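You operate a simulated robot arm through the tools that you are given. There is no shell and no other tool.

You are at the controls of a simulated two-armed robot. One attempt, no reset.

TASK
Fetch the light blue ladle and stand it on the top of the steel cabinet. Put the light blue bucket from the top of the slatted table in the inside of the steel sink. Take the blue-handled paddle and leave it on the top of table w. Put the small steel can labelled "Y352" from the end of the long table beside tank y57 on the top of table t and the small steel can labelled "Y407" on the top of the long table between tanks y54 and y57. Put the white bottle labelled "Q423" from the top of the cloth table on the feed tray of the wringer. Put the white bucket on the white top of trolley g away on the top of the long grey table. Any order will do. Set down upright: light blue ladle, light blue bucket, small steel can, white bottle.

It is judged by the outcome, as a careful person would: the job done as asked, and still so three seconds after it is handed in. It fails if anything else is knocked over, pushed out of place, dropped, spilled or broken. Flat cloth is picked up by pressing the open fingertips on it (5 to 10 N) and closing them slowly along it; thin cloth reads only 2 to 8 mm in the jaws.

THE ROBOT
Two 7-joint arms with two-finger parallel grippers on one trunk, on a base that drives. Base frame: it is fixed to the floor where the robot stands at the start and does not move with it; the origin is under the middle of the robot, x ahead of it, y to its left, z up. Lengths are in cm, angles in rad, forces in N, time in s.
The left shoulder is at the start at [7.1, 10.1, 95.8], the right one opposite. With the tool pointing down near the work surface each hand reaches from about 10 to 54 cm from the robot's upright axis, wherever it stands, measured 20 degrees to its own side. Places, roughly: blue-handled paddle (5x3x32 cm) [-300, -1070, 100]; feed tray of the wringer (15x32 cm) [-428, -240, 96]; inside of the steel sink [-470, -260, 60]; light blue bucket [-325, -225, 25]; light blue ladle (9x8x34 cm) [-240, -170, 60]; small steel can [-300, -1125, 75]; top of table T [-360, -880, 90]; top of table W [-410, -740, 90]; top of the long grey table [110, -770, 60]; top of the long table between tanks Y54 and Y57 [-320, -1070, 80]; top of the steel cabinet (34x24 cm) [-536, -476, 108]; white bottle [-300, 0, 75]; white bucket [200, -125, 50]. Payload 2.4 kg a hand.
The TCP of each hand is the grasp point between the finger pads, 2.4 cm short of the fingertips. In the tool frame z runs along the fingers and y along their closing line. Largest opening 6.8 cm; finger width 1.7, thickness 1; the body of the gripper, 4 by 7 cm, starts 4.1 cm behind the TCP.
Orientation is told as [roll, pitch, yaw] about the base's x, y, z axes, in that order, counted from this pose: with the fingers straight down and closing along the base's y, the tool's x points along the base's -x, its y along +y and its z along -z.

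THE INTERFACE
- The arms move only by the tool drive_tool. It takes "left_increments", "right_increments" or both (then of equal length, played together; a hand with none holds still); each is a list of rows, each an object of numbers (a shift or turn left out is 0, a gripper value left out holds the last): "tx", "ty", "tz": the shift along the tool's x, y, z in mm; "ax", "ay", "az": the turn, a rotation vector about the tool's x, y, z in rad; "hand": the finger opening in mm, from 0 to 68. In form: [{"tx": .., "ty": .., "tz": .., "ax": .., "ay": .., "az": .., "hand": ..}, ...]. A call has 1 to 20 rows; each row shifts and turns the commanded pose from where the row before left it, along the tool's axes as they then stand. Rows are played at 5 a second. More than 5 cm and 0.15 rad between two rows, or a gripper value outside its range, and nothing of the call is played. A pose out of reach is approached as far as the arm can. The call stops where the force on the tool passes 40 N (or 10 N more than at its start, if that is more) or the arm is blocked; 0.2 s more then pass. Each finger travels about 7.2 cm/s and halts on what it meets, pressing with about 27 N; the grip force reading is that of the motor and also rises with nothing between the fingers. The clock runs only during rows and for 0.2 s after the last one: add rows that do not move to give the fingers time. The reply holds the time, the measured pose of the TCP, the force on the tool along the base axes, the opening and the grip force, in the units named above and with some noise, with the torque about the TCP (base axes, N m) and any sound that the robot's microphone picked up.
- Cameras (640 x 400 px; columns grow to the right, rows downward): "scene" is now at [16.41, -0.4, 111]; the picture's right is [-0.04, -1.00, 0.00], its down [-0.64, 0.03, -0.77] and it looks along [0.77, -0.03, -0.64] (base axes); focal length 247 px, centre (320, 200). "left" rides on the left gripper at [8.4, -1.1, -7.5] in its tool frame; the picture's right is [0.13, 0.99, 0.00], its down [-0.60, 0.08, -0.79] and it looks along [-0.79, 0.10, 0.61] (tool axes); focal length 251 px, centre (320, 200). "right" rides on the right gripper at [8.4, 1.1, -7.5] in its tool frame; the picture's right is [-0.13, 0.99, 0.00], its down [-0.60, -0.08, -0.79] and it looks along [-0.79, -0.10, 0.61] (tool axes); focal length 251 px, centre (320, 200). There is no depth. A picture from a camera that has moved, and an enlarged one, comes with that camera's place and axes in the base frame and with its lens.
- grab_frame(camera): a new picture of that camera. No time passes.
- slide_trunk(by): slides the trunk up (or, below 0, down) by that many cm; the arms and the scene camera ride with it, the base frame stays. It gives what a move gives, with no picture.
- roll_base(legs): drives the robot by 1 to 6 legs, each [ahead, left, turn to the left] in cm, cm and rad, along the robot's own axes; the way and the turn of a leg run together, so that a leg with both is an arc; at most 150 cm and 3.142 rad a leg. The arms and the cameras ride along, it lands a little off, and it stops where it bumps. It gives what a move gives.
- aim_head(pan, tilt): turns the head with the scene camera to pan (to the left, within 1.501 rad either way) and tilt (down, from -0.506 to 1.204), counted from straight ahead of the robot. It gives what a move gives.
- zoom(camera, box): a new picture of the part [left, top, right, bottom] of that camera's present view, enlarged. No time passes.
- close_job(): hands the job in; it is judged then, once.

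Nothing tells you exact positions but the pictures and the camera data. Unless the task says otherwise, let go and move clear before handing in.

The tools are called after ">>>" as a command line: name --argument value ..., lists and objects as JSON in quotes. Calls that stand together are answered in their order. drive_tool: Moves the arms, as the interface text tells. Its arguments: {"type":"object","properties":{"left_increments":{"type":"array"},"right_increments":{"type":"array"}},"required":[]} The other tools are called the same way: slide_trunk (by) slides the trunk up or down; roll_base (legs) drives the base; aim_head (pan, tilt) turns the head that bears the scene camera; grab_frame (camera) takes a picture; zoom (camera, box) takes an enlarged picture of a part of a camera's view; close_job () hands the job in.

At the start:

```text
time: 0.0
left_tcp_pos: [33.45, 15.92, 84.54]
left_tcp_rot: [0.0, -0.001, 0.002]
left_contact_force: [-0.4, 0.5, 0.5]
left_wrist_torque: [0.0, -0.01, 0.0]
left_finger_gap: 6.81
left_grip_force: 0.2
right_tcp_pos: [33.26, -17.63, 81.47]
right_tcp_rot: [0.0, 0.0, 0.0]
right_contact_force: [-0.3, 0.8, 0.1]
right_wrist_torque: [-0.02, 0.03, -0.01]
right_finger_gap: 6.79
right_grip_force: 0.0
trunk travel left (down, up): [-17.5, 67.4]
robot x, y, heading: [0.03, -0.29, 0.002]
head pan, tilt: [-0.042, 0.691]
```

scene: 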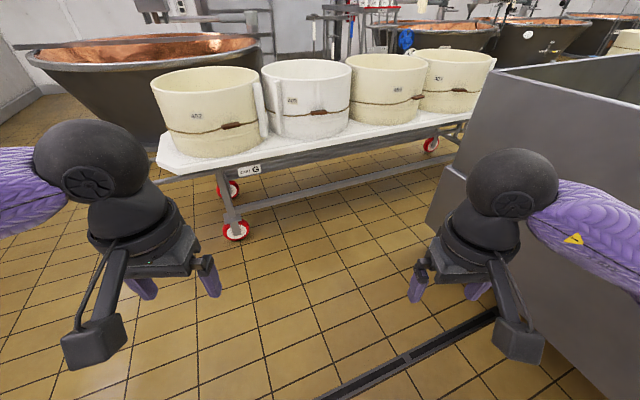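
right: 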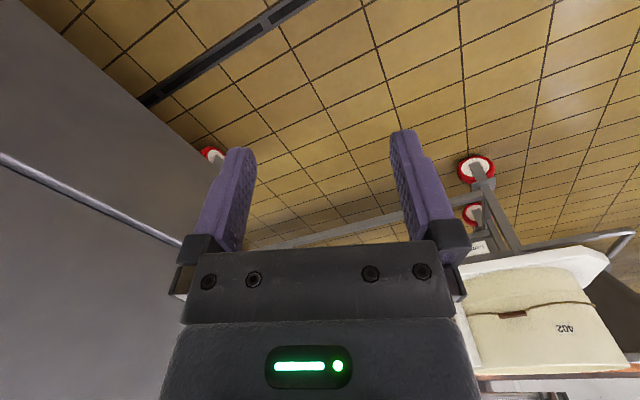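
left: 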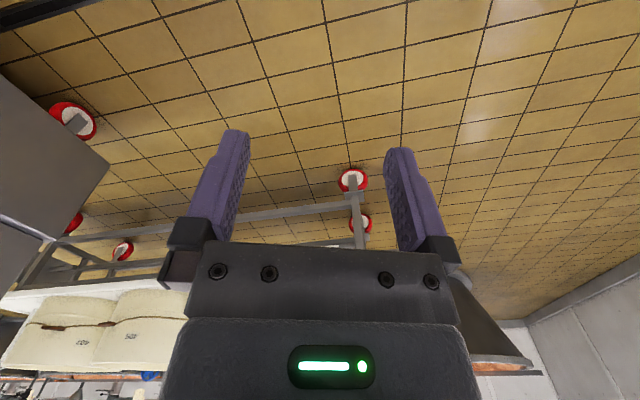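

I see four cream tubs on trolley G ahead, with copper vats behind and a grey steel box to the right. I'll look around before moving anything.

>>> aim_head --pan 0 --tilt 0.2

>>> grab_frame --camera "scene"

>>> aim_head --pan 1.4 --tilt 0.3

>>> grab_frame --camera "scene"

>>> aim_head --pan -1.4 --tilt 0.3

>>> grab_frame --camera "scene"

```text
time: 0.9
left_tcp_pos: [33.28, 15.8, 84.7]
left_tcp_rot: [-0.002, 0.0, 0.001]
left_contact_force: [-0.2, -0.6, 0.5]
left_wrist_torque: [0.01, 0.0, -0.02]
left_finger_gap: 6.81
left_grip_force: 0.0
right_tcp_pos: [33.29, -17.51, 81.62]
right_tcp_rot: [-0.002, 0.002, 0.001]
right_contact_force: [0.5, 0.0, 0.4]
right_wrist_torque: [-0.04, -0.03, 0.03]
right_finger_gap: 6.79
right_grip_force: 0.1
trunk travel left (down, up): [-17.5, 67.4]
robot x, y, heading: [0.1, 0.16, -0.001]
head pan, tilt: [0.0, 0.201]
```

```text
taken
camera scene: at [17.21, -0.04, 115.46], right [0.0, -1.0, 0.0], down [-0.2, 0.0, -0.98], along [0.98, 0.0, -0.2], focal length 247 px, centre (320, 200)
```

scene: 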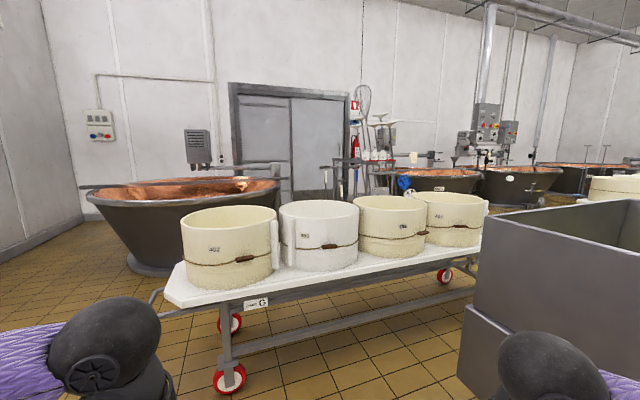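

```text
time: 2.5
left_tcp_pos: [33.42, 15.85, 84.57]
left_tcp_rot: [-0.001, 0.0, 0.002]
left_contact_force: [0.7, -0.6, -0.4]
left_wrist_torque: [-0.03, 0.01, 0.03]
left_finger_gap: 6.8
left_grip_force: 0.1
right_tcp_pos: [33.25, -17.53, 81.58]
right_tcp_rot: [0.0, -0.001, -0.001]
right_contact_force: [-0.4, 0.3, -0.3]
right_wrist_torque: [0.02, -0.03, 0.0]
right_finger_gap: 6.8
right_grip_force: 0.1
trunk travel left (down, up): [-17.5, 67.4]
robot x, y, heading: [-0.21, -0.23, -0.001]
head pan, tilt: [1.4, 0.3]
```

```text
taken
camera scene: at [9.48, 9.16, 114.54], right [0.99, -0.17, 0.0], down [-0.05, -0.29, -0.96], along [0.16, 0.94, -0.3], focal length 247 px, centre (320, 200)
```

scene: 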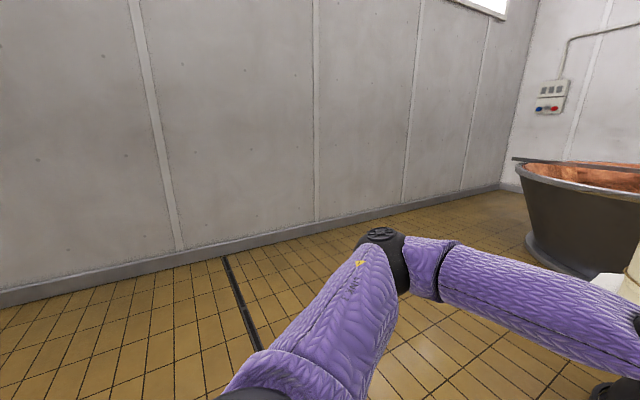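

```text
time: 4.9
left_tcp_pos: [33.49, 15.82, 84.57]
left_tcp_rot: [-0.001, 0.001, 0.0]
left_contact_force: [-0.7, -0.5, -0.1]
left_wrist_torque: [0.0, -0.01, -0.02]
left_finger_gap: 6.79
left_grip_force: 0.1
right_tcp_pos: [33.28, -17.58, 81.57]
right_tcp_rot: [0.001, -0.002, -0.001]
right_contact_force: [0.2, -0.4, -0.6]
right_wrist_torque: [-0.01, 0.02, 0.01]
right_finger_gap: 6.81
right_grip_force: 0.1
trunk travel left (down, up): [-17.5, 67.4]
robot x, y, heading: [-0.44, 0.42, 0.005]
head pan, tilt: [-1.4, 0.3]
```

```text
taken
camera scene: at [9.48, -9.24, 114.54], right [-0.99, -0.17, 0.0], down [-0.05, 0.29, -0.96], along [0.16, -0.94, -0.3], focal length 247 px, centre (320, 200)
```

scene: 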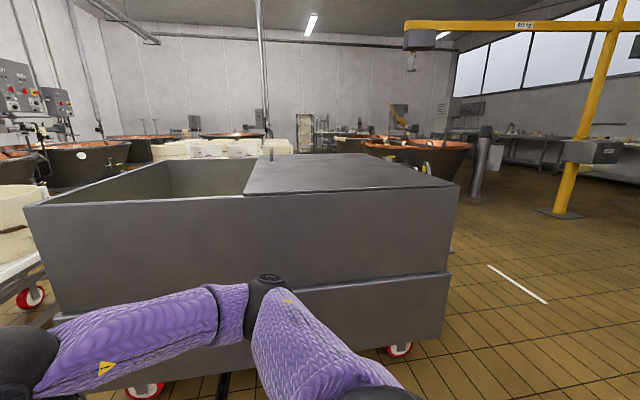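

The room stretches a long way to my right (−y). I'll zoom on trolley G and the right-hand view for detail.

>>> zoom --camera "scene" --box '[320, 80, 640, 220]'

>>> zoom --camera "scene" --box '[0, 80, 320, 220]'

>>> aim_head --pan -0.5 --tilt 0.25

>>> grab_frame --camera "scene"

>>> zoom --camera "scene" --box '[160, 100, 480, 300]'

```text
2.00 times, centred on (480, 150) of scene
camera zoom: at [9.48, -9.24, 114.54], right [-0.99, -0.17, 0.0], down [-0.05, 0.29, -0.96], along [0.16, -0.94, -0.3], focal length 494 px, centre (0, 300)
```

zoom: 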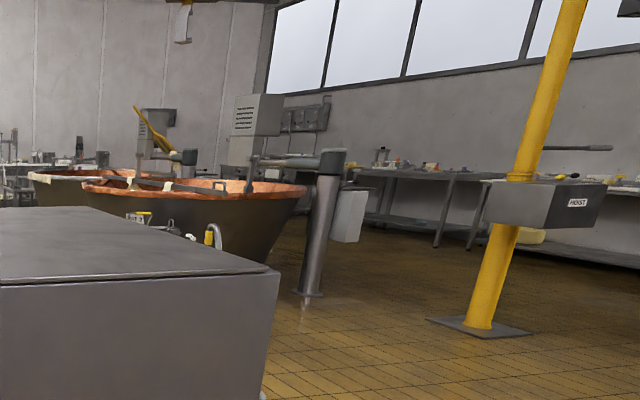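

```text
2.00 times, centred on (160, 150) of scene
camera zoom: at [9.48, -9.24, 114.54], right [-0.99, -0.17, 0.0], down [-0.05, 0.29, -0.96], along [0.16, -0.94, -0.3], focal length 494 px, centre (640, 300)
```

zoom: 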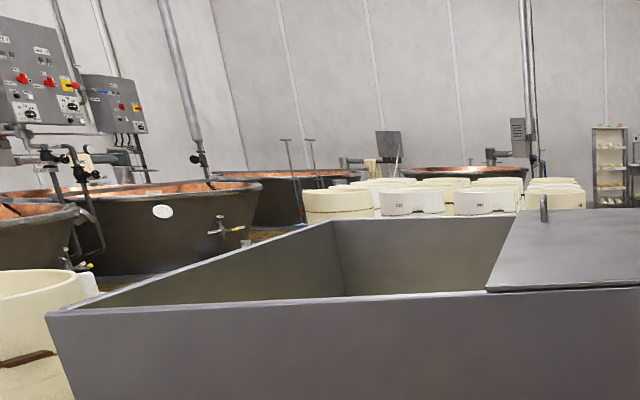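

```text
time: 6.1
left_tcp_pos: [33.45, 15.77, 84.51]
left_tcp_rot: [0.001, -0.001, 0.001]
left_contact_force: [0.0, 0.5, -0.1]
left_wrist_torque: [0.01, -0.04, -0.02]
left_finger_gap: 6.8
left_grip_force: 0.1
right_tcp_pos: [33.34, -17.58, 81.6]
right_tcp_rot: [0.001, 0.001, 0.0]
right_contact_force: [-0.2, 0.5, -0.7]
right_wrist_torque: [0.01, -0.03, -0.01]
right_finger_gap: 6.77
right_grip_force: 0.1
trunk travel left (down, up): [-17.5, 67.4]
robot x, y, heading: [-0.43, 0.11, 0.002]
head pan, tilt: [-0.499, 0.25]
```

```text
taken
camera scene: at [16.08, -4.52, 115.01], right [-0.48, -0.88, 0.0], down [-0.22, 0.12, -0.97], along [0.85, -0.46, -0.25], focal length 247 px, centre (320, 200)
```

scene: 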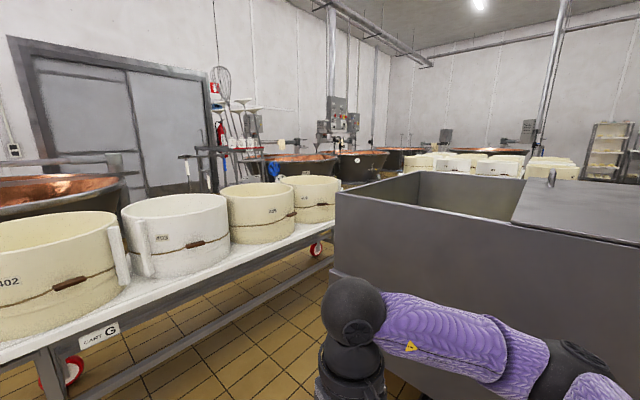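

```text
2.00 times, centred on (320, 200) of scene
camera zoom: at [16.08, -4.52, 115.01], right [-0.48, -0.88, 0.0], down [-0.22, 0.12, -0.97], along [0.85, -0.46, -0.25], focal length 494 px, centre (320, 200)
```

zoom: 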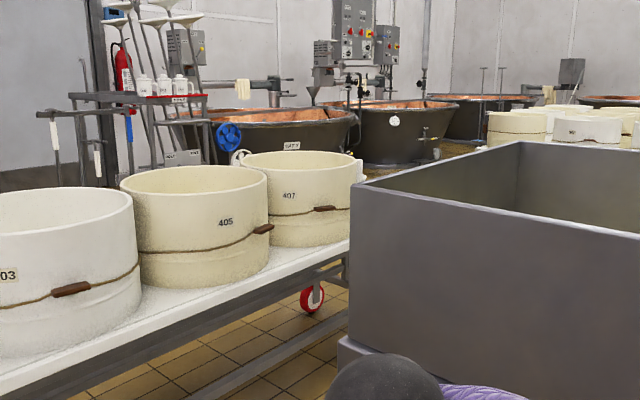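

Tubs 402–407 stand on trolley G, and the white bucket is probably hidden behind the far end. I'll turn around and see what is behind me.

>>> roll_base --legs '[[0, 0, 2.2]]'

>>> aim_head --pan 0 --tilt 0.25

>>> grab_frame --camera "scene"

>>> aim_head --pan 1.2 --tilt 0.25

>>> grab_frame --camera "scene"

```text
time: 11.7
left_tcp_pos: [-32.31, 18.08, 84.69]
left_tcp_rot: [0.001, -0.001, 2.189]
left_contact_force: [-0.4, 0.3, 0.9]
left_wrist_torque: [-0.02, 0.04, 0.01]
left_finger_gap: 6.79
left_grip_force: 0.1
right_tcp_pos: [-4.79, 37.26, 81.72]
right_tcp_rot: [0.002, 0.002, 2.187]
right_contact_force: [-0.2, 0.7, 0.0]
right_wrist_torque: [0.0, 0.01, 0.0]
right_finger_gap: 6.82
right_grip_force: 0.0
trunk travel left (down, up): [-17.5, 67.4]
robot x, y, heading: [-0.03, 0.14, 2.184]
head pan, tilt: [-0.499, 0.25]
```

```text
time: 12.7
left_tcp_pos: [-32.24, 18.18, 84.54]
left_tcp_rot: [-0.002, -0.001, 2.189]
left_contact_force: [-0.1, -0.6, 0.3]
left_wrist_torque: [-0.03, 0.01, -0.03]
left_finger_gap: 6.8
left_grip_force: 0.1
right_tcp_pos: [-4.91, 37.28, 81.58]
right_tcp_rot: [-0.001, -0.001, 2.187]
right_contact_force: [0.0, 0.1, -0.1]
right_wrist_torque: [0.0, -0.01, -0.02]
right_finger_gap: 6.82
right_grip_force: 0.0
trunk travel left (down, up): [-17.5, 67.4]
robot x, y, heading: [0.35, 0.02, 2.194]
head pan, tilt: [0.0, 0.25]
```

```text
taken
camera scene: at [-10.04, 14.06, 115.01], right [0.82, 0.58, 0.0], down [0.14, -0.2, -0.97], along [-0.56, 0.79, -0.25], focal length 247 px, centre (320, 200)
```

scene: 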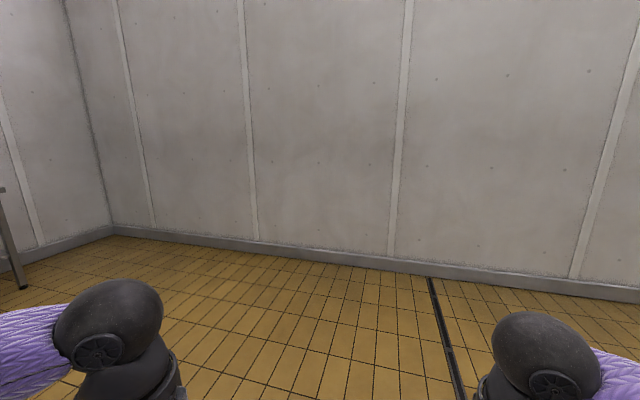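

```text
time: 14.1
left_tcp_pos: [-32.31, 18.12, 84.63]
left_tcp_rot: [0.0, 0.0, 2.189]
left_contact_force: [0.8, -0.2, 0.9]
left_wrist_torque: [0.01, 0.03, 0.02]
left_finger_gap: 6.81
left_grip_force: 0.0
right_tcp_pos: [-4.84, 37.41, 81.57]
right_tcp_rot: [0.001, 0.002, 2.187]
right_contact_force: [1.0, 0.3, 0.5]
right_wrist_torque: [-0.03, -0.03, 0.01]
right_finger_gap: 6.81
right_grip_force: 0.1
trunk travel left (down, up): [-17.5, 67.4]
robot x, y, heading: [-0.04, 0.3, 2.187]
head pan, tilt: [1.201, 0.25]
```

```text
taken
camera scene: at [-13.7, 4.16, 115.01], right [-0.24, 0.97, 0.0], down [0.24, 0.06, -0.97], along [-0.94, -0.24, -0.25], focal length 247 px, centre (320, 200)
```

scene: 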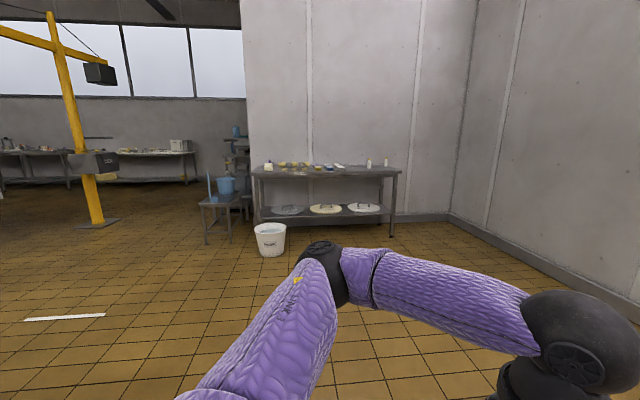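

I see the table with bottles, a slatted side table with the blue bucket, and a white bin on the floor. I'll face that corner and zoom in.

>>> roll_base --legs '[[0, 0, 1.2]]'

>>> aim_head --pan 0 --tilt 0.2

>>> grab_frame --camera "scene"

>>> zoom --camera "scene" --box '[320, 100, 560, 250]'

>>> zoom --camera "scene" --box '[200, 80, 400, 205]'

>>> zoom --camera "scene" --box '[0, 80, 200, 205]'

```text
time: 17.5
left_tcp_pos: [-28.46, -23.59, 84.47]
left_tcp_rot: [0.0, 0.001, -2.892]
left_contact_force: [0.2, -0.4, 0.3]
left_wrist_torque: [-0.02, -0.04, 0.01]
left_finger_gap: 6.77
left_grip_force: 0.0
right_tcp_pos: [-36.74, 8.88, 81.69]
right_tcp_rot: [0.001, 0.002, -2.893]
right_contact_force: [-0.4, 0.0, 0.1]
right_wrist_torque: [0.0, -0.04, -0.01]
right_finger_gap: 6.81
right_grip_force: 0.0
trunk travel left (down, up): [-17.5, 67.4]
robot x, y, heading: [0.2, 0.04, -2.895]
head pan, tilt: [1.201, 0.25]
```

```text
time: 18.9
left_tcp_pos: [-28.59, -23.57, 84.54]
left_tcp_rot: [0.0, 0.0, -2.893]
left_contact_force: [-0.4, 0.5, 0.6]
left_wrist_torque: [0.02, 0.0, 0.01]
left_finger_gap: 6.8
left_grip_force: 0.0
right_tcp_pos: [-36.57, 8.82, 81.61]
right_tcp_rot: [0.001, 0.001, -2.894]
right_contact_force: [-0.2, 0.8, 0.1]
right_wrist_torque: [0.01, 0.03, 0.01]
right_finger_gap: 6.79
right_grip_force: 0.0
trunk travel left (down, up): [-17.5, 67.4]
robot x, y, heading: [-0.03, -0.12, -2.894]
head pan, tilt: [0.0, 0.201]
```

```text
taken
camera scene: at [-16.77, -4.3, 115.47], right [-0.25, 0.97, 0.0], down [0.19, 0.05, -0.98], along [-0.95, -0.24, -0.2], focal length 247 px, centre (320, 200)
```

scene: 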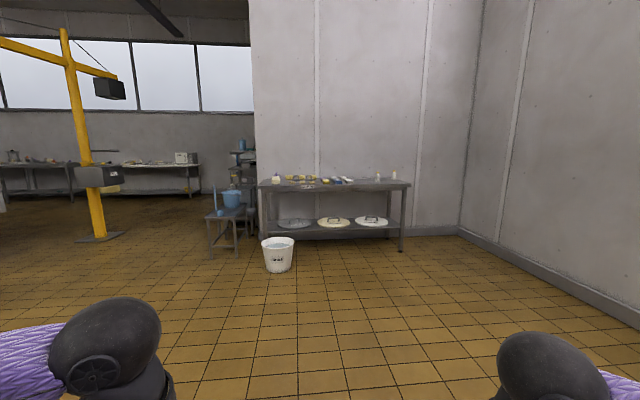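

```text
2.67 times, centred on (440, 175) of scene
camera zoom: at [-16.77, -4.3, 115.47], right [-0.25, 0.97, 0.0], down [0.19, 0.05, -0.98], along [-0.95, -0.24, -0.2], focal length 659 px, centre (0, 267)
```

zoom: 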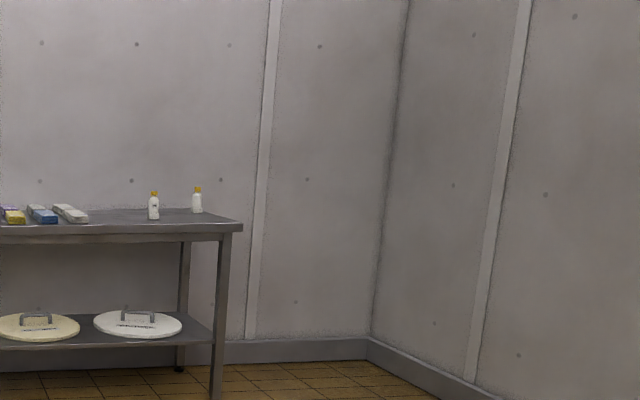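

```text
3.20 times, centred on (300, 142) of scene
camera zoom: at [-16.77, -4.3, 115.47], right [-0.25, 0.97, 0.0], down [0.19, 0.05, -0.98], along [-0.95, -0.24, -0.2], focal length 791 px, centre (384, 384)
```

zoom: 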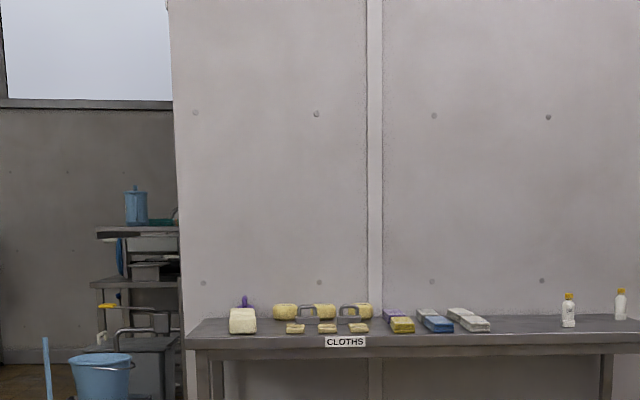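

```text
3.20 times, centred on (100, 142) of scene
camera zoom: at [-16.77, -4.3, 115.47], right [-0.25, 0.97, 0.0], down [0.19, 0.05, -0.98], along [-0.95, -0.24, -0.2], focal length 791 px, centre (1024, 384)
```

zoom: 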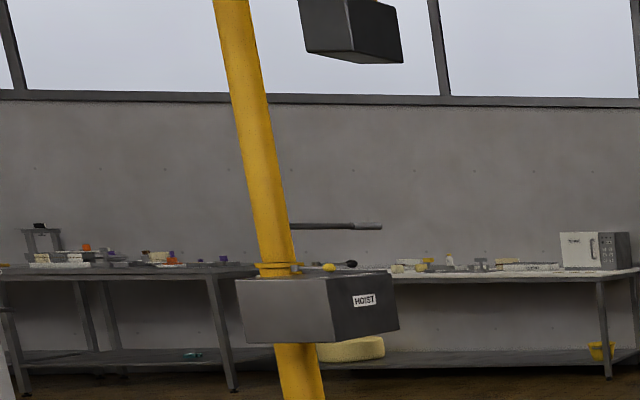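

The cloth table holds two white bottles, and the slatted table holds the blue bucket and the upright ladle. I'll turn to face −x and drive up to the cloth table.

>>> roll_base --legs '[[0, 0, -0.2476], [150, 0, 0], [50, 0, 0]]'

>>> aim_head --pan 0 --tilt 0.4

>>> grab_frame --camera "scene"

>>> zoom --camera "scene" --box '[200, 80, 440, 230]'

```text
time: 29.8
left_tcp_pos: [-234.43, -18.24, 84.63]
left_tcp_rot: [0.001, -0.002, -3.121]
left_contact_force: [0.1, -0.6, 0.1]
left_wrist_torque: [-0.01, -0.01, 0.01]
left_finger_gap: 6.8
left_grip_force: 0.1
right_tcp_pos: [-235.11, 15.02, 81.58]
right_tcp_rot: [-0.001, 0.0, -3.119]
right_contact_force: [-0.2, 0.9, -0.2]
right_wrist_torque: [0.02, 0.02, 0.02]
right_finger_gap: 6.78
right_grip_force: 0.1
trunk travel left (down, up): [-17.5, 67.4]
robot x, y, heading: [-201.45, -1.45, -3.12]
head pan, tilt: [0.0, 0.201]
```

```text
time: 30.5
left_tcp_pos: [-234.5, -18.25, 84.75]
left_tcp_rot: [0.001, 0.0, -3.12]
left_contact_force: [-0.2, 0.3, 0.6]
left_wrist_torque: [0.01, -0.01, -0.01]
left_finger_gap: 6.77
left_grip_force: 0.0
right_tcp_pos: [-234.97, 15.11, 81.71]
right_tcp_rot: [0.001, 0.0, -3.12]
right_contact_force: [0.2, 0.0, -0.6]
right_wrist_torque: [0.02, -0.03, 0.02]
right_finger_gap: 6.8
right_grip_force: 0.0
trunk travel left (down, up): [-17.5, 67.4]
robot x, y, heading: [-201.07, -1.78, -3.116]
head pan, tilt: [0.0, 0.4]
```

```text
taken
camera scene: at [-218.65, -2.15, 113.62], right [-0.02, 1.0, 0.0], down [0.39, 0.01, -0.92], along [-0.92, -0.02, -0.39], focal length 247 px, centre (320, 200)
```

scene: 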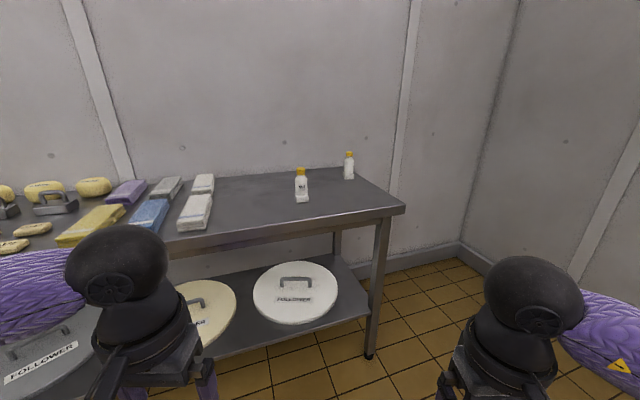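

```text
2.67 times, centred on (320, 155) of scene
camera zoom: at [-218.65, -2.15, 113.62], right [-0.02, 1.0, 0.0], down [0.39, 0.01, -0.92], along [-0.92, -0.02, -0.39], focal length 659 px, centre (320, 320)
```

zoom: 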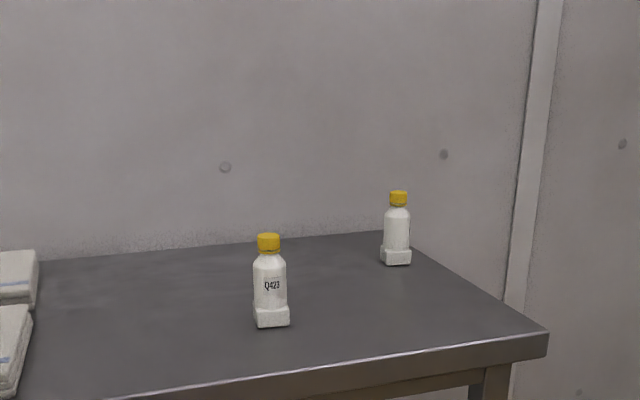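

The near bottle reads Q423 and stands at about [-298, -10, 79.5]; the room is turned about 21° from the base axes. I'll look down to gauge my own base's size before driving closer.

>>> aim_head --pan 0 --tilt 1.2

>>> grab_frame --camera "scene"

>>> aim_head --pan 1.2 --tilt 0.35

>>> grab_frame --camera "scene"

```text
time: 31.6
left_tcp_pos: [-234.53, -18.21, 84.72]
left_tcp_rot: [0.0, 0.0, -3.121]
left_contact_force: [-0.1, 0.6, -0.1]
left_wrist_torque: [-0.01, 0.03, -0.04]
left_finger_gap: 6.8
left_grip_force: 0.1
right_tcp_pos: [-235.04, 15.1, 81.67]
right_tcp_rot: [0.001, 0.0, -3.122]
right_contact_force: [0.2, -0.2, 0.2]
right_wrist_torque: [0.0, -0.04, 0.03]
right_finger_gap: 6.81
right_grip_force: 0.0
trunk travel left (down, up): [-17.5, 67.4]
robot x, y, heading: [-201.29, -1.92, -3.118]
head pan, tilt: [0.0, 1.201]
```

```text
taken
camera scene: at [-214.98, -2.07, 107.34], right [-0.02, 1.0, 0.0], down [0.93, 0.02, -0.36], along [-0.36, -0.01, -0.93], focal length 247 px, centre (320, 200)
```

scene: 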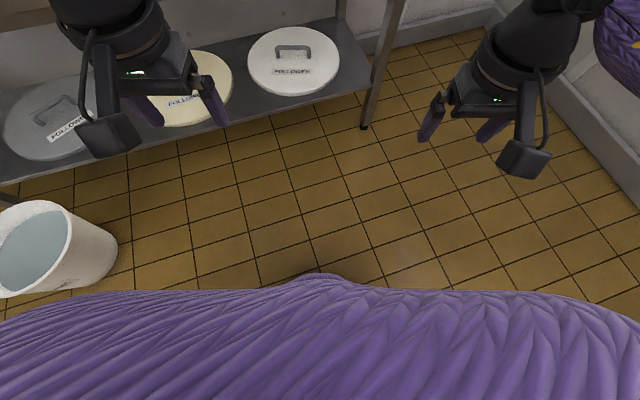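

```text
time: 33.0
left_tcp_pos: [-234.51, -18.24, 84.68]
left_tcp_rot: [0.0, 0.0, -3.121]
left_contact_force: [0.0, -0.1, 0.8]
left_wrist_torque: [-0.04, 0.01, -0.03]
left_finger_gap: 6.79
left_grip_force: 0.1
right_tcp_pos: [-235.05, 15.15, 81.5]
right_tcp_rot: [0.001, 0.001, -3.121]
right_contact_force: [0.2, -0.8, 0.5]
right_wrist_torque: [-0.01, 0.01, 0.02]
right_finger_gap: 6.78
right_grip_force: 0.1
trunk travel left (down, up): [-17.5, 67.4]
robot x, y, heading: [-201.9, -1.83, -3.124]
head pan, tilt: [1.201, 0.351]
```

```text
taken
camera scene: at [-212.58, -10.7, 114.06], right [-0.94, 0.34, 0.0], down [0.12, 0.32, -0.94], along [-0.32, -0.88, -0.34], focal length 247 px, centre (320, 200)
```

scene: 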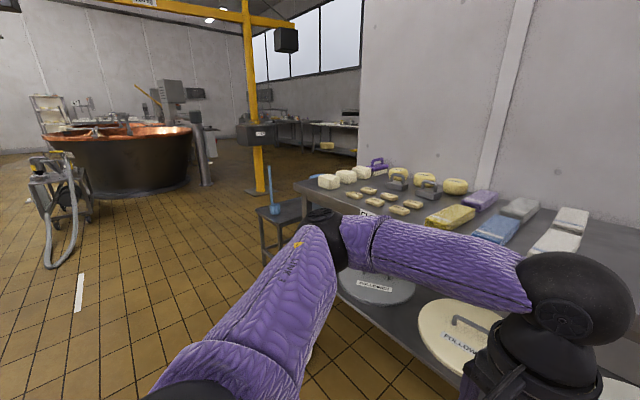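

My base stays within about 19 cm ahead of the axis. I'll raise both hands, tilt the right gripper about 45°, then position the robot facing the cloth table.

>>> drive_tool --left_increments '[{"tz": -50}, {"tz": -50}, {"tz": -50}, {}, {}, {}, {}, {}, {}, {}]' --right_increments '[{"tz": -50}, {"tz": -50}, {"tz": -50}, {"ay": -0.131}, {"ay": -0.131}, {"ay": -0.131}, {"ay": -0.131}, {"ay": -0.131}, {"ay": -0.13}, {}]'

>>> roll_base --legs '[[0, 0, 0.36], [35, -11.5, 0]]'

>>> aim_head --pan -0.25 --tilt 0.6

>>> grab_frame --camera "scene"

>>> grab_frame --camera "right"

```text
time: 35.2
left_tcp_pos: [-234.39, -18.15, 99.76]
left_tcp_rot: [-0.001, 0.001, -3.121]
left_contact_force: [-0.6, 0.1, 0.6]
left_wrist_torque: [0.01, 0.0, 0.01]
left_finger_gap: 6.8
left_grip_force: 0.0
right_tcp_pos: [-235.14, 15.2, 96.76]
right_tcp_rot: [0.0, -0.784, -3.12]
right_contact_force: [0.0, 0.1, 0.9]
right_wrist_torque: [-0.01, -0.03, 0.01]
right_finger_gap: 6.82
right_grip_force: 0.1
trunk travel left (down, up): [-17.5, 67.4]
robot x, y, heading: [-201.56, -1.66, -3.118]
head pan, tilt: [1.201, 0.351]
```

```text
time: 38.7
left_tcp_pos: [-263.29, -30.62, 99.86]
left_tcp_rot: [0.001, 0.0, -2.764]
left_contact_force: [-0.8, 0.4, -0.8]
left_wrist_torque: [0.0, 0.01, 0.0]
left_finger_gap: 6.79
left_grip_force: 0.1
right_tcp_pos: [-275.57, 0.37, 96.68]
right_tcp_rot: [0.001, -0.782, -2.76]
right_contact_force: [-0.3, -0.1, 0.5]
right_wrist_torque: [-0.02, 0.03, 0.0]
right_finger_gap: 6.8
right_grip_force: 0.0
trunk travel left (down, up): [-17.5, 67.4]
robot x, y, heading: [-237.84, -4.08, -2.762]
head pan, tilt: [1.201, 0.351]
```

```text
time: 40.2
left_tcp_pos: [-263.35, -30.58, 99.76]
left_tcp_rot: [0.001, 0.001, -2.763]
left_contact_force: [0.0, -0.4, -0.4]
left_wrist_torque: [-0.01, -0.02, 0.03]
left_finger_gap: 6.78
left_grip_force: 0.0
right_tcp_pos: [-275.53, 0.28, 96.69]
right_tcp_rot: [0.0, -0.783, -2.764]
right_contact_force: [0.2, -0.4, 0.8]
right_wrist_torque: [0.04, 0.0, 0.01]
right_finger_gap: 6.8
right_grip_force: 0.1
trunk travel left (down, up): [-17.5, 67.4]
robot x, y, heading: [-238.01, -3.97, -2.76]
head pan, tilt: [-0.25, 0.6]
```

```text
taken
camera scene: at [-254.3, -7.84, 111.79], right [-0.13, 0.99, 0.0], down [0.56, 0.07, -0.82], along [-0.82, -0.11, -0.57], focal length 247 px, centre (320, 200)
```

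scene: 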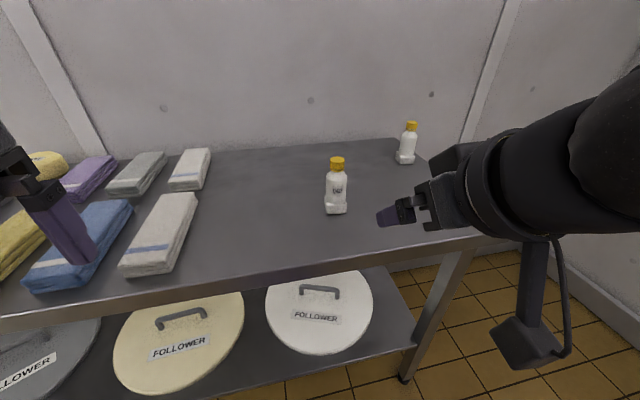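

```text
taken
camera right: at [-264.67, 3.5, 96.03], right [0.28, -0.96, 0.09], down [0.09, 0.12, 0.99], along [-0.96, -0.27, 0.12], focal length 251 px, centre (320, 200)
```

right: 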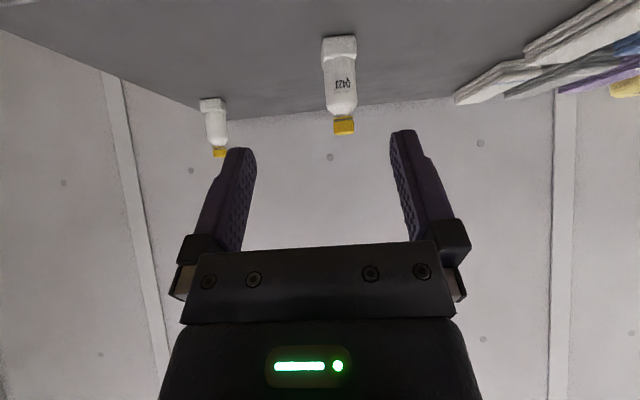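

The bottle is confirmed at about [-298.4, -10.4]. I'll drive 11 cm closer with the hand still above cap height, then check.

>>> roll_base --legs '[[11, 0, 0]]'

>>> grab_frame --camera "right"

>>> grab_frame --camera "scene"

```text
time: 41.4
left_tcp_pos: [-273.49, -34.51, 99.77]
left_tcp_rot: [-0.001, 0.0, -2.762]
left_contact_force: [0.0, -0.5, -0.1]
left_wrist_torque: [-0.01, -0.01, -0.05]
left_finger_gap: 6.8
left_grip_force: 0.0
right_tcp_pos: [-285.71, -3.55, 96.73]
right_tcp_rot: [0.0, -0.782, -2.764]
right_contact_force: [0.1, -0.7, -0.4]
right_wrist_torque: [-0.02, 0.0, 0.03]
right_finger_gap: 6.79
right_grip_force: 0.1
trunk travel left (down, up): [-17.5, 67.4]
robot x, y, heading: [-248.39, -7.85, -2.764]
head pan, tilt: [-0.25, 0.6]
```

```text
taken
camera right: at [-274.72, -0.47, 96.03], right [0.28, -0.96, 0.09], down [0.09, 0.12, 0.99], along [-0.96, -0.27, 0.12], focal length 251 px, centre (320, 200)
```

right: 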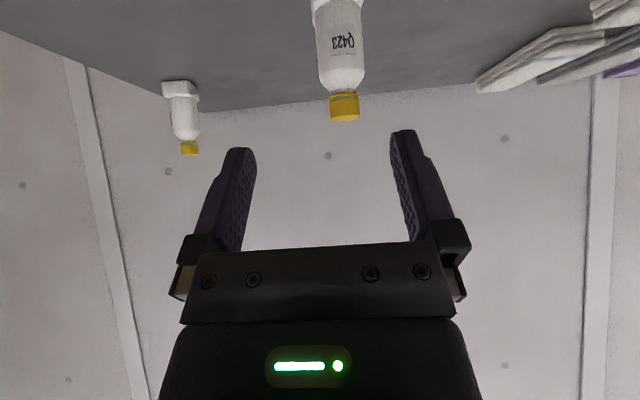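

```text
taken
camera scene: at [-264.36, -11.81, 111.79], right [-0.13, 0.99, 0.0], down [0.56, 0.07, -0.82], along [-0.82, -0.1, -0.57], focal length 247 px, centre (320, 200)
```

scene: 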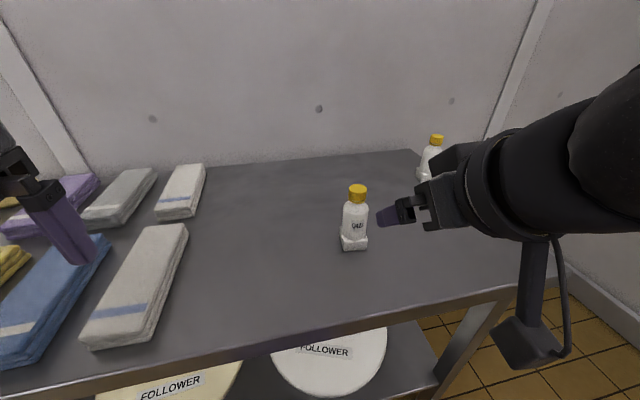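

I'll shift 1.3 cm left and drop to z≈85.7 at the table edge, then check alignment.

>>> drive_tool --right_increments '[{"ty": 13}, {"tx": 26, "tz": 26}, {"tx": 26, "tz": 26}, {"tx": 26, "tz": 26}, {"tx": -25, "tz": 25}, {}]'

>>> grab_frame --camera "right"

>>> grab_frame --camera "scene"

```text
time: 42.8
left_tcp_pos: [-273.34, -34.64, 99.77]
left_tcp_rot: [0.0, 0.0, -2.762]
left_contact_force: [0.3, 0.2, 0.8]
left_wrist_torque: [0.01, 0.0, -0.02]
left_finger_gap: 6.81
left_grip_force: 0.1
right_tcp_pos: [-292.72, -7.68, 87.57]
right_tcp_rot: [0.0, -0.782, -2.765]
right_contact_force: [0.3, 0.0, 0.5]
right_wrist_torque: [-0.01, 0.0, -0.04]
right_finger_gap: 6.83
right_grip_force: 0.1
right hand out of reach, approached as far as the arm can: row 2, 3, 4
trunk travel left (down, up): [-17.5, 67.4]
robot x, y, heading: [-247.67, -7.9, -2.765]
head pan, tilt: [-0.25, 0.6]
```

```text
taken
camera right: at [-281.71, -4.54, 86.88], right [0.28, -0.96, 0.09], down [0.09, 0.12, 0.99], along [-0.96, -0.27, 0.12], focal length 251 px, centre (320, 200)
```

right: 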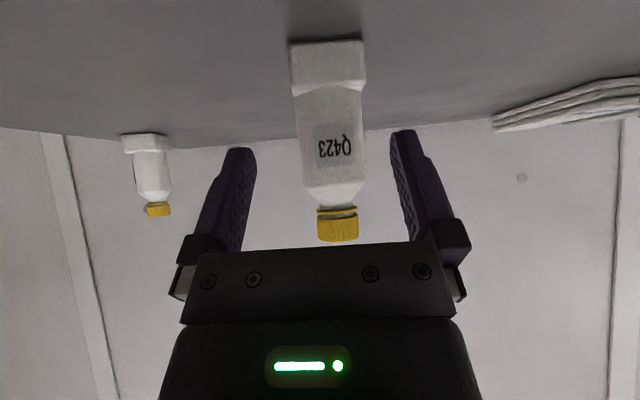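

```text
taken
camera scene: at [-264.37, -11.82, 111.79], right [-0.13, 0.99, 0.0], down [0.56, 0.07, -0.82], along [-0.82, -0.1, -0.57], focal length 247 px, centre (320, 200)
```

scene: 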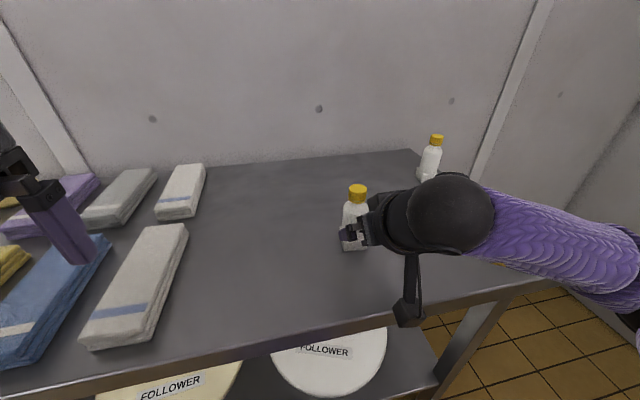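

The bottle lies between the open fingers and is centred sideways. I'll advance the last 5.5 cm, dropping slightly, then close.

>>> drive_tool --right_increments '[{"tx": -9.4, "tz": 16.5}, {"tx": -9.4, "tz": 16.5}, {"tx": -9.4, "tz": 16.5}, {}]'

>>> grab_frame --camera "right"

>>> grab_frame --camera "scene"

```text
time: 43.8
left_tcp_pos: [-273.26, -34.51, 99.74]
left_tcp_rot: [0.002, -0.001, -2.764]
left_contact_force: [1.2, -0.5, 0.3]
left_wrist_torque: [-0.02, 0.02, 0.03]
left_finger_gap: 6.78
left_grip_force: 0.0
right_tcp_pos: [-297.62, -9.69, 86.19]
right_tcp_rot: [0.0, -0.787, -2.764]
right_contact_force: [3.3, 3.1, 17.7]
right_wrist_torque: [-0.19, 0.11, 0.03]
right_finger_gap: 6.82
right_grip_force: 0.1
trunk travel left (down, up): [-17.5, 67.4]
robot x, y, heading: [-247.91, -7.59, -2.769]
head pan, tilt: [-0.25, 0.6]
```

```text
taken
camera right: at [-286.74, -6.55, 85.4], right [0.28, -0.96, 0.09], down [0.1, 0.12, 0.99], along [-0.95, -0.27, 0.13], focal length 251 px, centre (320, 200)
```

right: 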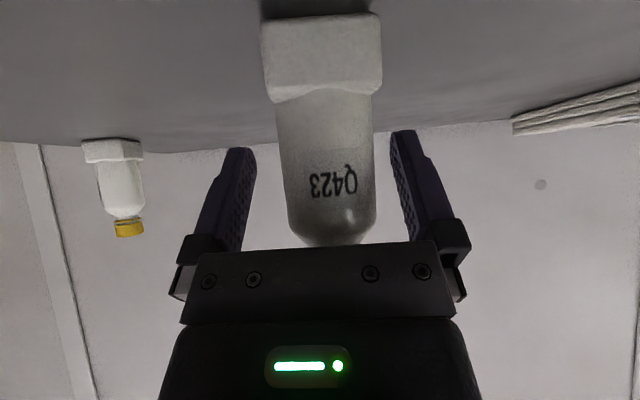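

```text
taken
camera scene: at [-264.18, -11.76, 111.84], right [-0.13, 0.99, 0.0], down [0.56, 0.07, -0.83], along [-0.82, -0.1, -0.56], focal length 247 px, centre (320, 200)
```

scene: 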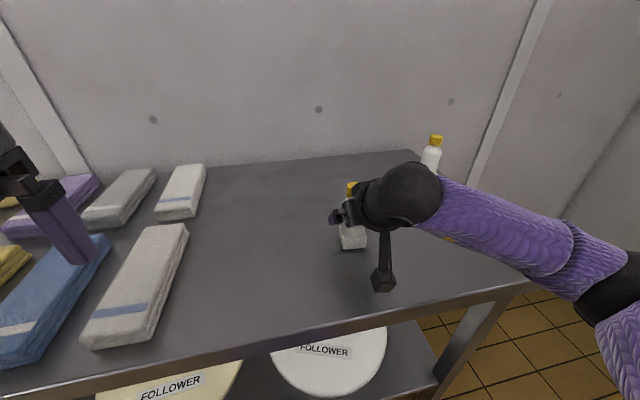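

The gripper body is touching the cap (about 18 N up), so I'll lift about 8 mm and then close on the bottle.

>>> drive_tool --right_increments '[{"tx": -5.5, "tz": -5.5}, {}, {"hand": 40}, {"hand": 20}, {"hand": 20}, {"hand": 20}]'

>>> grab_frame --camera "right"

```text
time: 45.2
left_tcp_pos: [-273.39, -34.59, 99.8]
left_tcp_rot: [0.0, 0.0, -2.763]
left_contact_force: [0.2, 0.2, 0.3]
left_wrist_torque: [0.0, 0.02, -0.01]
left_finger_gap: 6.8
left_grip_force: 0.0
right_tcp_pos: [-297.66, -9.72, 86.82]
right_tcp_rot: [-0.001, -0.78, -2.765]
right_contact_force: [0.2, -0.1, -0.7]
right_wrist_torque: [0.05, -0.04, 0.01]
right_finger_gap: 4.06
right_grip_force: 27.3
trunk travel left (down, up): [-17.5, 67.4]
robot x, y, heading: [-248.09, -7.75, -2.764]
head pan, tilt: [-0.25, 0.6]
```

```text
taken
camera right: at [-286.8, -6.61, 86.13], right [0.28, -0.96, 0.09], down [0.09, 0.12, 0.99], along [-0.96, -0.27, 0.12], focal length 251 px, centre (320, 200)
```

right: 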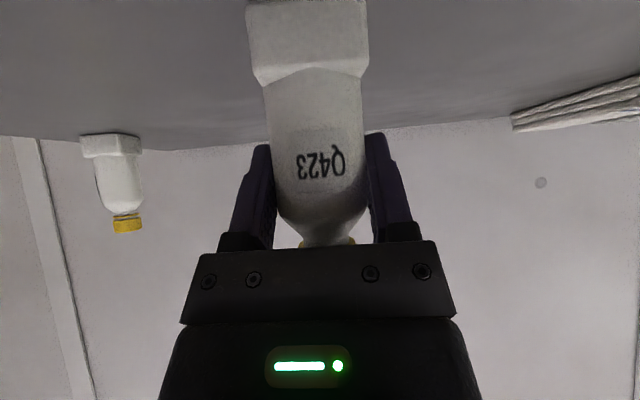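

The bottle is gripped (4.06 cm, 27 N). I'll lift it and check that it comes up.

>>> drive_tool --right_increments '[{"tx": -14, "tz": -14}, {"tx": -28, "tz": -28}, {"tx": -28, "tz": -28}, {"tx": -14, "tz": -14}, {}]'

>>> grab_frame --camera "scene"

```text
time: 46.4
left_tcp_pos: [-273.3, -34.7, 99.75]
left_tcp_rot: [0.001, -0.001, -2.762]
left_contact_force: [0.4, 1.4, -0.4]
left_wrist_torque: [0.02, 0.02, 0.03]
left_finger_gap: 6.82
left_grip_force: 0.0
right_tcp_pos: [-297.65, -9.8, 98.9]
right_tcp_rot: [0.0, -0.783, -2.765]
right_contact_force: [-0.1, 0.3, -1.9]
right_wrist_torque: [-0.03, 0.01, 0.03]
right_finger_gap: 4.06
right_grip_force: 27.2
trunk travel left (down, up): [-17.5, 67.4]
robot x, y, heading: [-248.15, -7.43, -2.765]
head pan, tilt: [-0.25, 0.6]
```

```text
taken
camera scene: at [-264.37, -11.82, 111.79], right [-0.13, 0.99, 0.0], down [0.56, 0.07, -0.82], along [-0.82, -0.1, -0.57], focal length 247 px, centre (320, 200)
```

scene: 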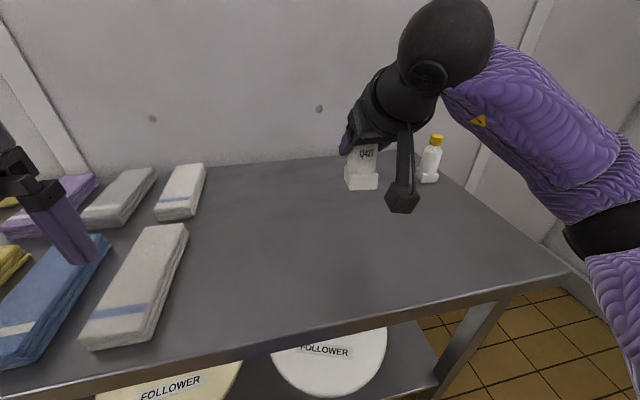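

The bottle is up and held. I'll draw the hand in, back away, and drive sideways to a viewpoint facing the slatted table.

>>> drive_tool --right_increments '[{"tx": 35, "tz": -35}, {"tx": 35, "tz": -35}, {"tx": 35, "tz": -35}, {}]'

>>> roll_base --legs '[[-45, 0, 0], [-21, 126, 0], [0, 0, 0.27]]'

>>> aim_head --pan 0 --tilt 0.4

>>> grab_frame --camera "scene"

>>> zoom --camera "scene" --box '[200, 60, 440, 210]'

```text
time: 47.4
left_tcp_pos: [-273.39, -34.59, 99.88]
left_tcp_rot: [0.0, 0.0, -2.763]
left_contact_force: [0.4, 0.2, 0.2]
left_wrist_torque: [0.0, 0.0, -0.02]
left_finger_gap: 6.8
left_grip_force: 0.0
right_tcp_pos: [-283.98, -4.15, 98.94]
right_tcp_rot: [0.0, -0.782, -2.765]
right_contact_force: [-0.3, 0.4, -1.0]
right_wrist_torque: [-0.02, 0.0, -0.01]
right_finger_gap: 4.05
right_grip_force: 27.2
trunk travel left (down, up): [-17.5, 67.4]
robot x, y, heading: [-248.29, -7.32, -2.764]
head pan, tilt: [-0.25, 0.6]
```

```text
time: 57.1
left_tcp_pos: [-160.43, -134.37, 99.62]
left_tcp_rot: [-0.001, 0.0, -2.527]
left_contact_force: [-0.1, -0.3, 0.8]
left_wrist_torque: [-0.01, 0.0, -0.01]
left_finger_gap: 6.79
left_grip_force: 0.1
right_tcp_pos: [-177.89, -107.37, 98.74]
right_tcp_rot: [0.0, -0.781, -2.527]
right_contact_force: [0.2, -0.1, -1.3]
right_wrist_torque: [0.02, -0.03, 0.03]
right_finger_gap: 4.03
right_grip_force: 27.0
trunk travel left (down, up): [-17.5, 67.4]
robot x, y, heading: [-142.32, -102.33, -2.533]
head pan, tilt: [-0.25, 0.6]
```

```text
time: 57.9
left_tcp_pos: [-160.51, -134.37, 99.84]
left_tcp_rot: [-0.001, -0.001, -2.527]
left_contact_force: [-1.1, 0.5, 0.2]
left_wrist_torque: [0.02, 0.0, 0.0]
left_finger_gap: 6.8
left_grip_force: 0.0
right_tcp_pos: [-177.88, -107.31, 98.8]
right_tcp_rot: [0.0, -0.782, -2.529]
right_contact_force: [0.6, -0.1, -1.8]
right_wrist_torque: [-0.02, 0.05, 0.04]
right_finger_gap: 4.06
right_grip_force: 27.0
trunk travel left (down, up): [-17.5, 67.4]
robot x, y, heading: [-142.26, -101.85, -2.529]
head pan, tilt: [0.0, 0.4]
```

```text
taken
camera scene: at [-156.28, -112.28, 113.61], right [-0.57, 0.82, 0.0], down [0.32, 0.22, -0.92], along [-0.75, -0.53, -0.39], focal length 247 px, centre (320, 200)
```

scene: 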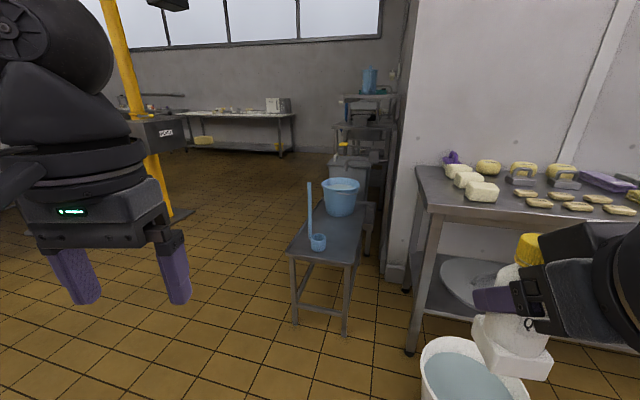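

```text
2.67 times, centred on (320, 135) of scene
camera zoom: at [-156.28, -112.28, 113.61], right [-0.57, 0.82, 0.0], down [0.32, 0.22, -0.92], along [-0.75, -0.53, -0.39], focal length 659 px, centre (320, 373)
```

zoom: 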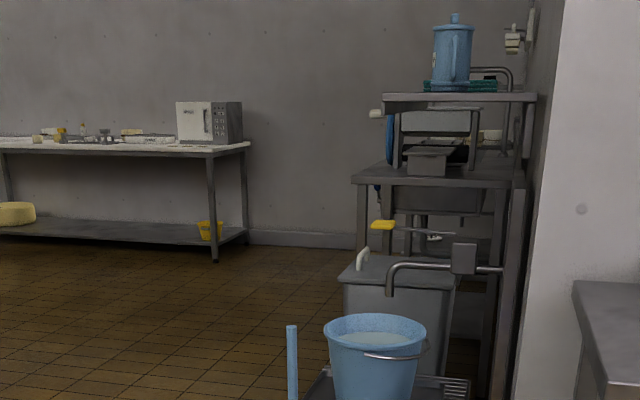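

The ladle stands on a bench about 46 cm high. The blue bucket may actually be on a separate low slatted table behind it, so I'll zoom to check.

>>> zoom --camera "scene" --box '[270, 150, 430, 250]'

>>> zoom --camera "scene" --box '[300, 50, 420, 125]'

```text
4.00 times, centred on (350, 200) of scene
camera zoom: at [-156.28, -112.28, 113.61], right [-0.57, 0.82, 0.0], down [0.32, 0.22, -0.92], along [-0.75, -0.53, -0.39], focal length 989 px, centre (200, 200)
```

zoom: 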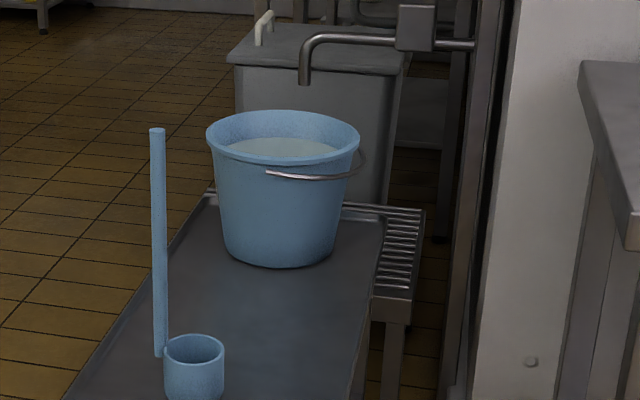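

```text
5.33 times, centred on (360, 88) of scene
camera zoom: at [-156.28, -112.28, 113.61], right [-0.57, 0.82, 0.0], down [0.32, 0.22, -0.92], along [-0.75, -0.53, -0.39], focal length 1318 px, centre (107, 800)
```

zoom: 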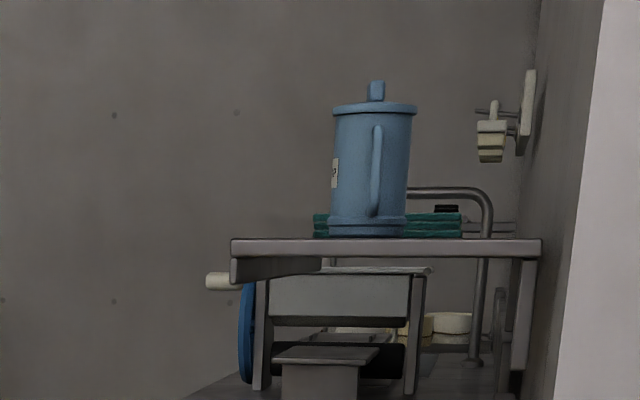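

The bucket with liquid sits on the bench, but the rough location given is lower and farther back. I'll drive to a viewpoint on the other side to look for the slatted table and the wringer.

>>> roll_base --legs '[[66, 56, 0], [66, 56, 0], [0, 0, -1.124]]'

>>> aim_head --pan 0 --tilt 0.4

>>> grab_frame --camera "scene"

>>> zoom --camera "scene" --box '[200, 80, 440, 230]'

```text
time: 69.4
left_tcp_pos: [-223.43, -266.38, 99.78]
left_tcp_rot: [0.001, 0.001, 2.643]
left_contact_force: [1.1, -0.5, -0.8]
left_wrist_torque: [-0.02, 0.02, 0.0]
left_finger_gap: 6.81
left_grip_force: 0.0
right_tcp_pos: [-206.81, -238.86, 98.85]
right_tcp_rot: [0.0, -0.781, 2.642]
right_contact_force: [0.4, 0.7, -0.8]
right_wrist_torque: [-0.02, 0.01, 0.03]
right_finger_gap: 4.04
right_grip_force: 26.6
trunk travel left (down, up): [-17.5, 67.4]
robot x, y, heading: [-186.57, -268.92, 2.642]
head pan, tilt: [0.0, 0.4]
```

```text
time: 70.0
left_tcp_pos: [-223.43, -266.41, 99.76]
left_tcp_rot: [-0.001, 0.0, 2.642]
left_contact_force: [-0.6, 0.0, 0.2]
left_wrist_torque: [0.03, 0.01, -0.02]
left_finger_gap: 6.79
left_grip_force: 0.0
right_tcp_pos: [-206.85, -238.77, 98.75]
right_tcp_rot: [0.0, -0.782, 2.64]
right_contact_force: [-0.1, -1.1, -2.1]
right_wrist_torque: [-0.01, 0.0, -0.03]
right_finger_gap: 4.04
right_grip_force: 26.6
trunk travel left (down, up): [-17.5, 67.4]
robot x, y, heading: [-186.71, -268.56, 2.642]
head pan, tilt: [0.0, 0.4]
```

```text
taken
camera scene: at [-201.78, -260.46, 113.61], right [0.48, 0.88, 0.0], down [0.34, -0.19, -0.92], along [-0.81, 0.44, -0.39], focal length 247 px, centre (320, 200)
```

scene: 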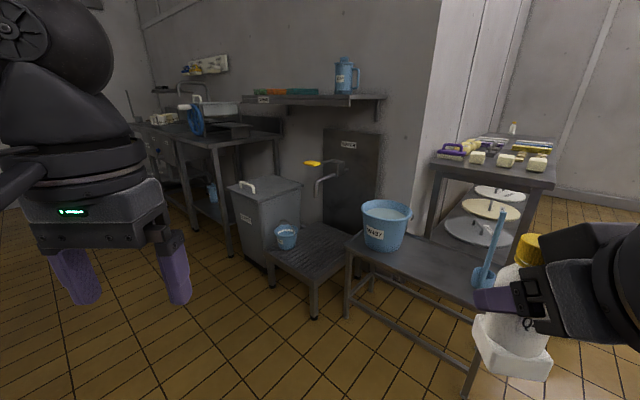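

```text
2.67 times, centred on (320, 155) of scene
camera zoom: at [-201.78, -260.46, 113.61], right [0.48, 0.88, 0.0], down [0.34, -0.19, -0.92], along [-0.81, 0.44, -0.39], focal length 659 px, centre (320, 320)
```

zoom: 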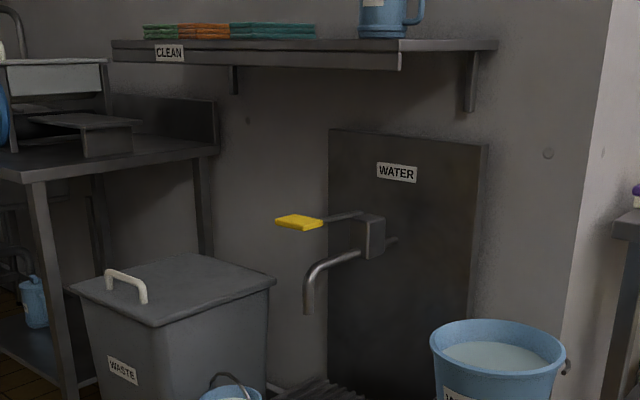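

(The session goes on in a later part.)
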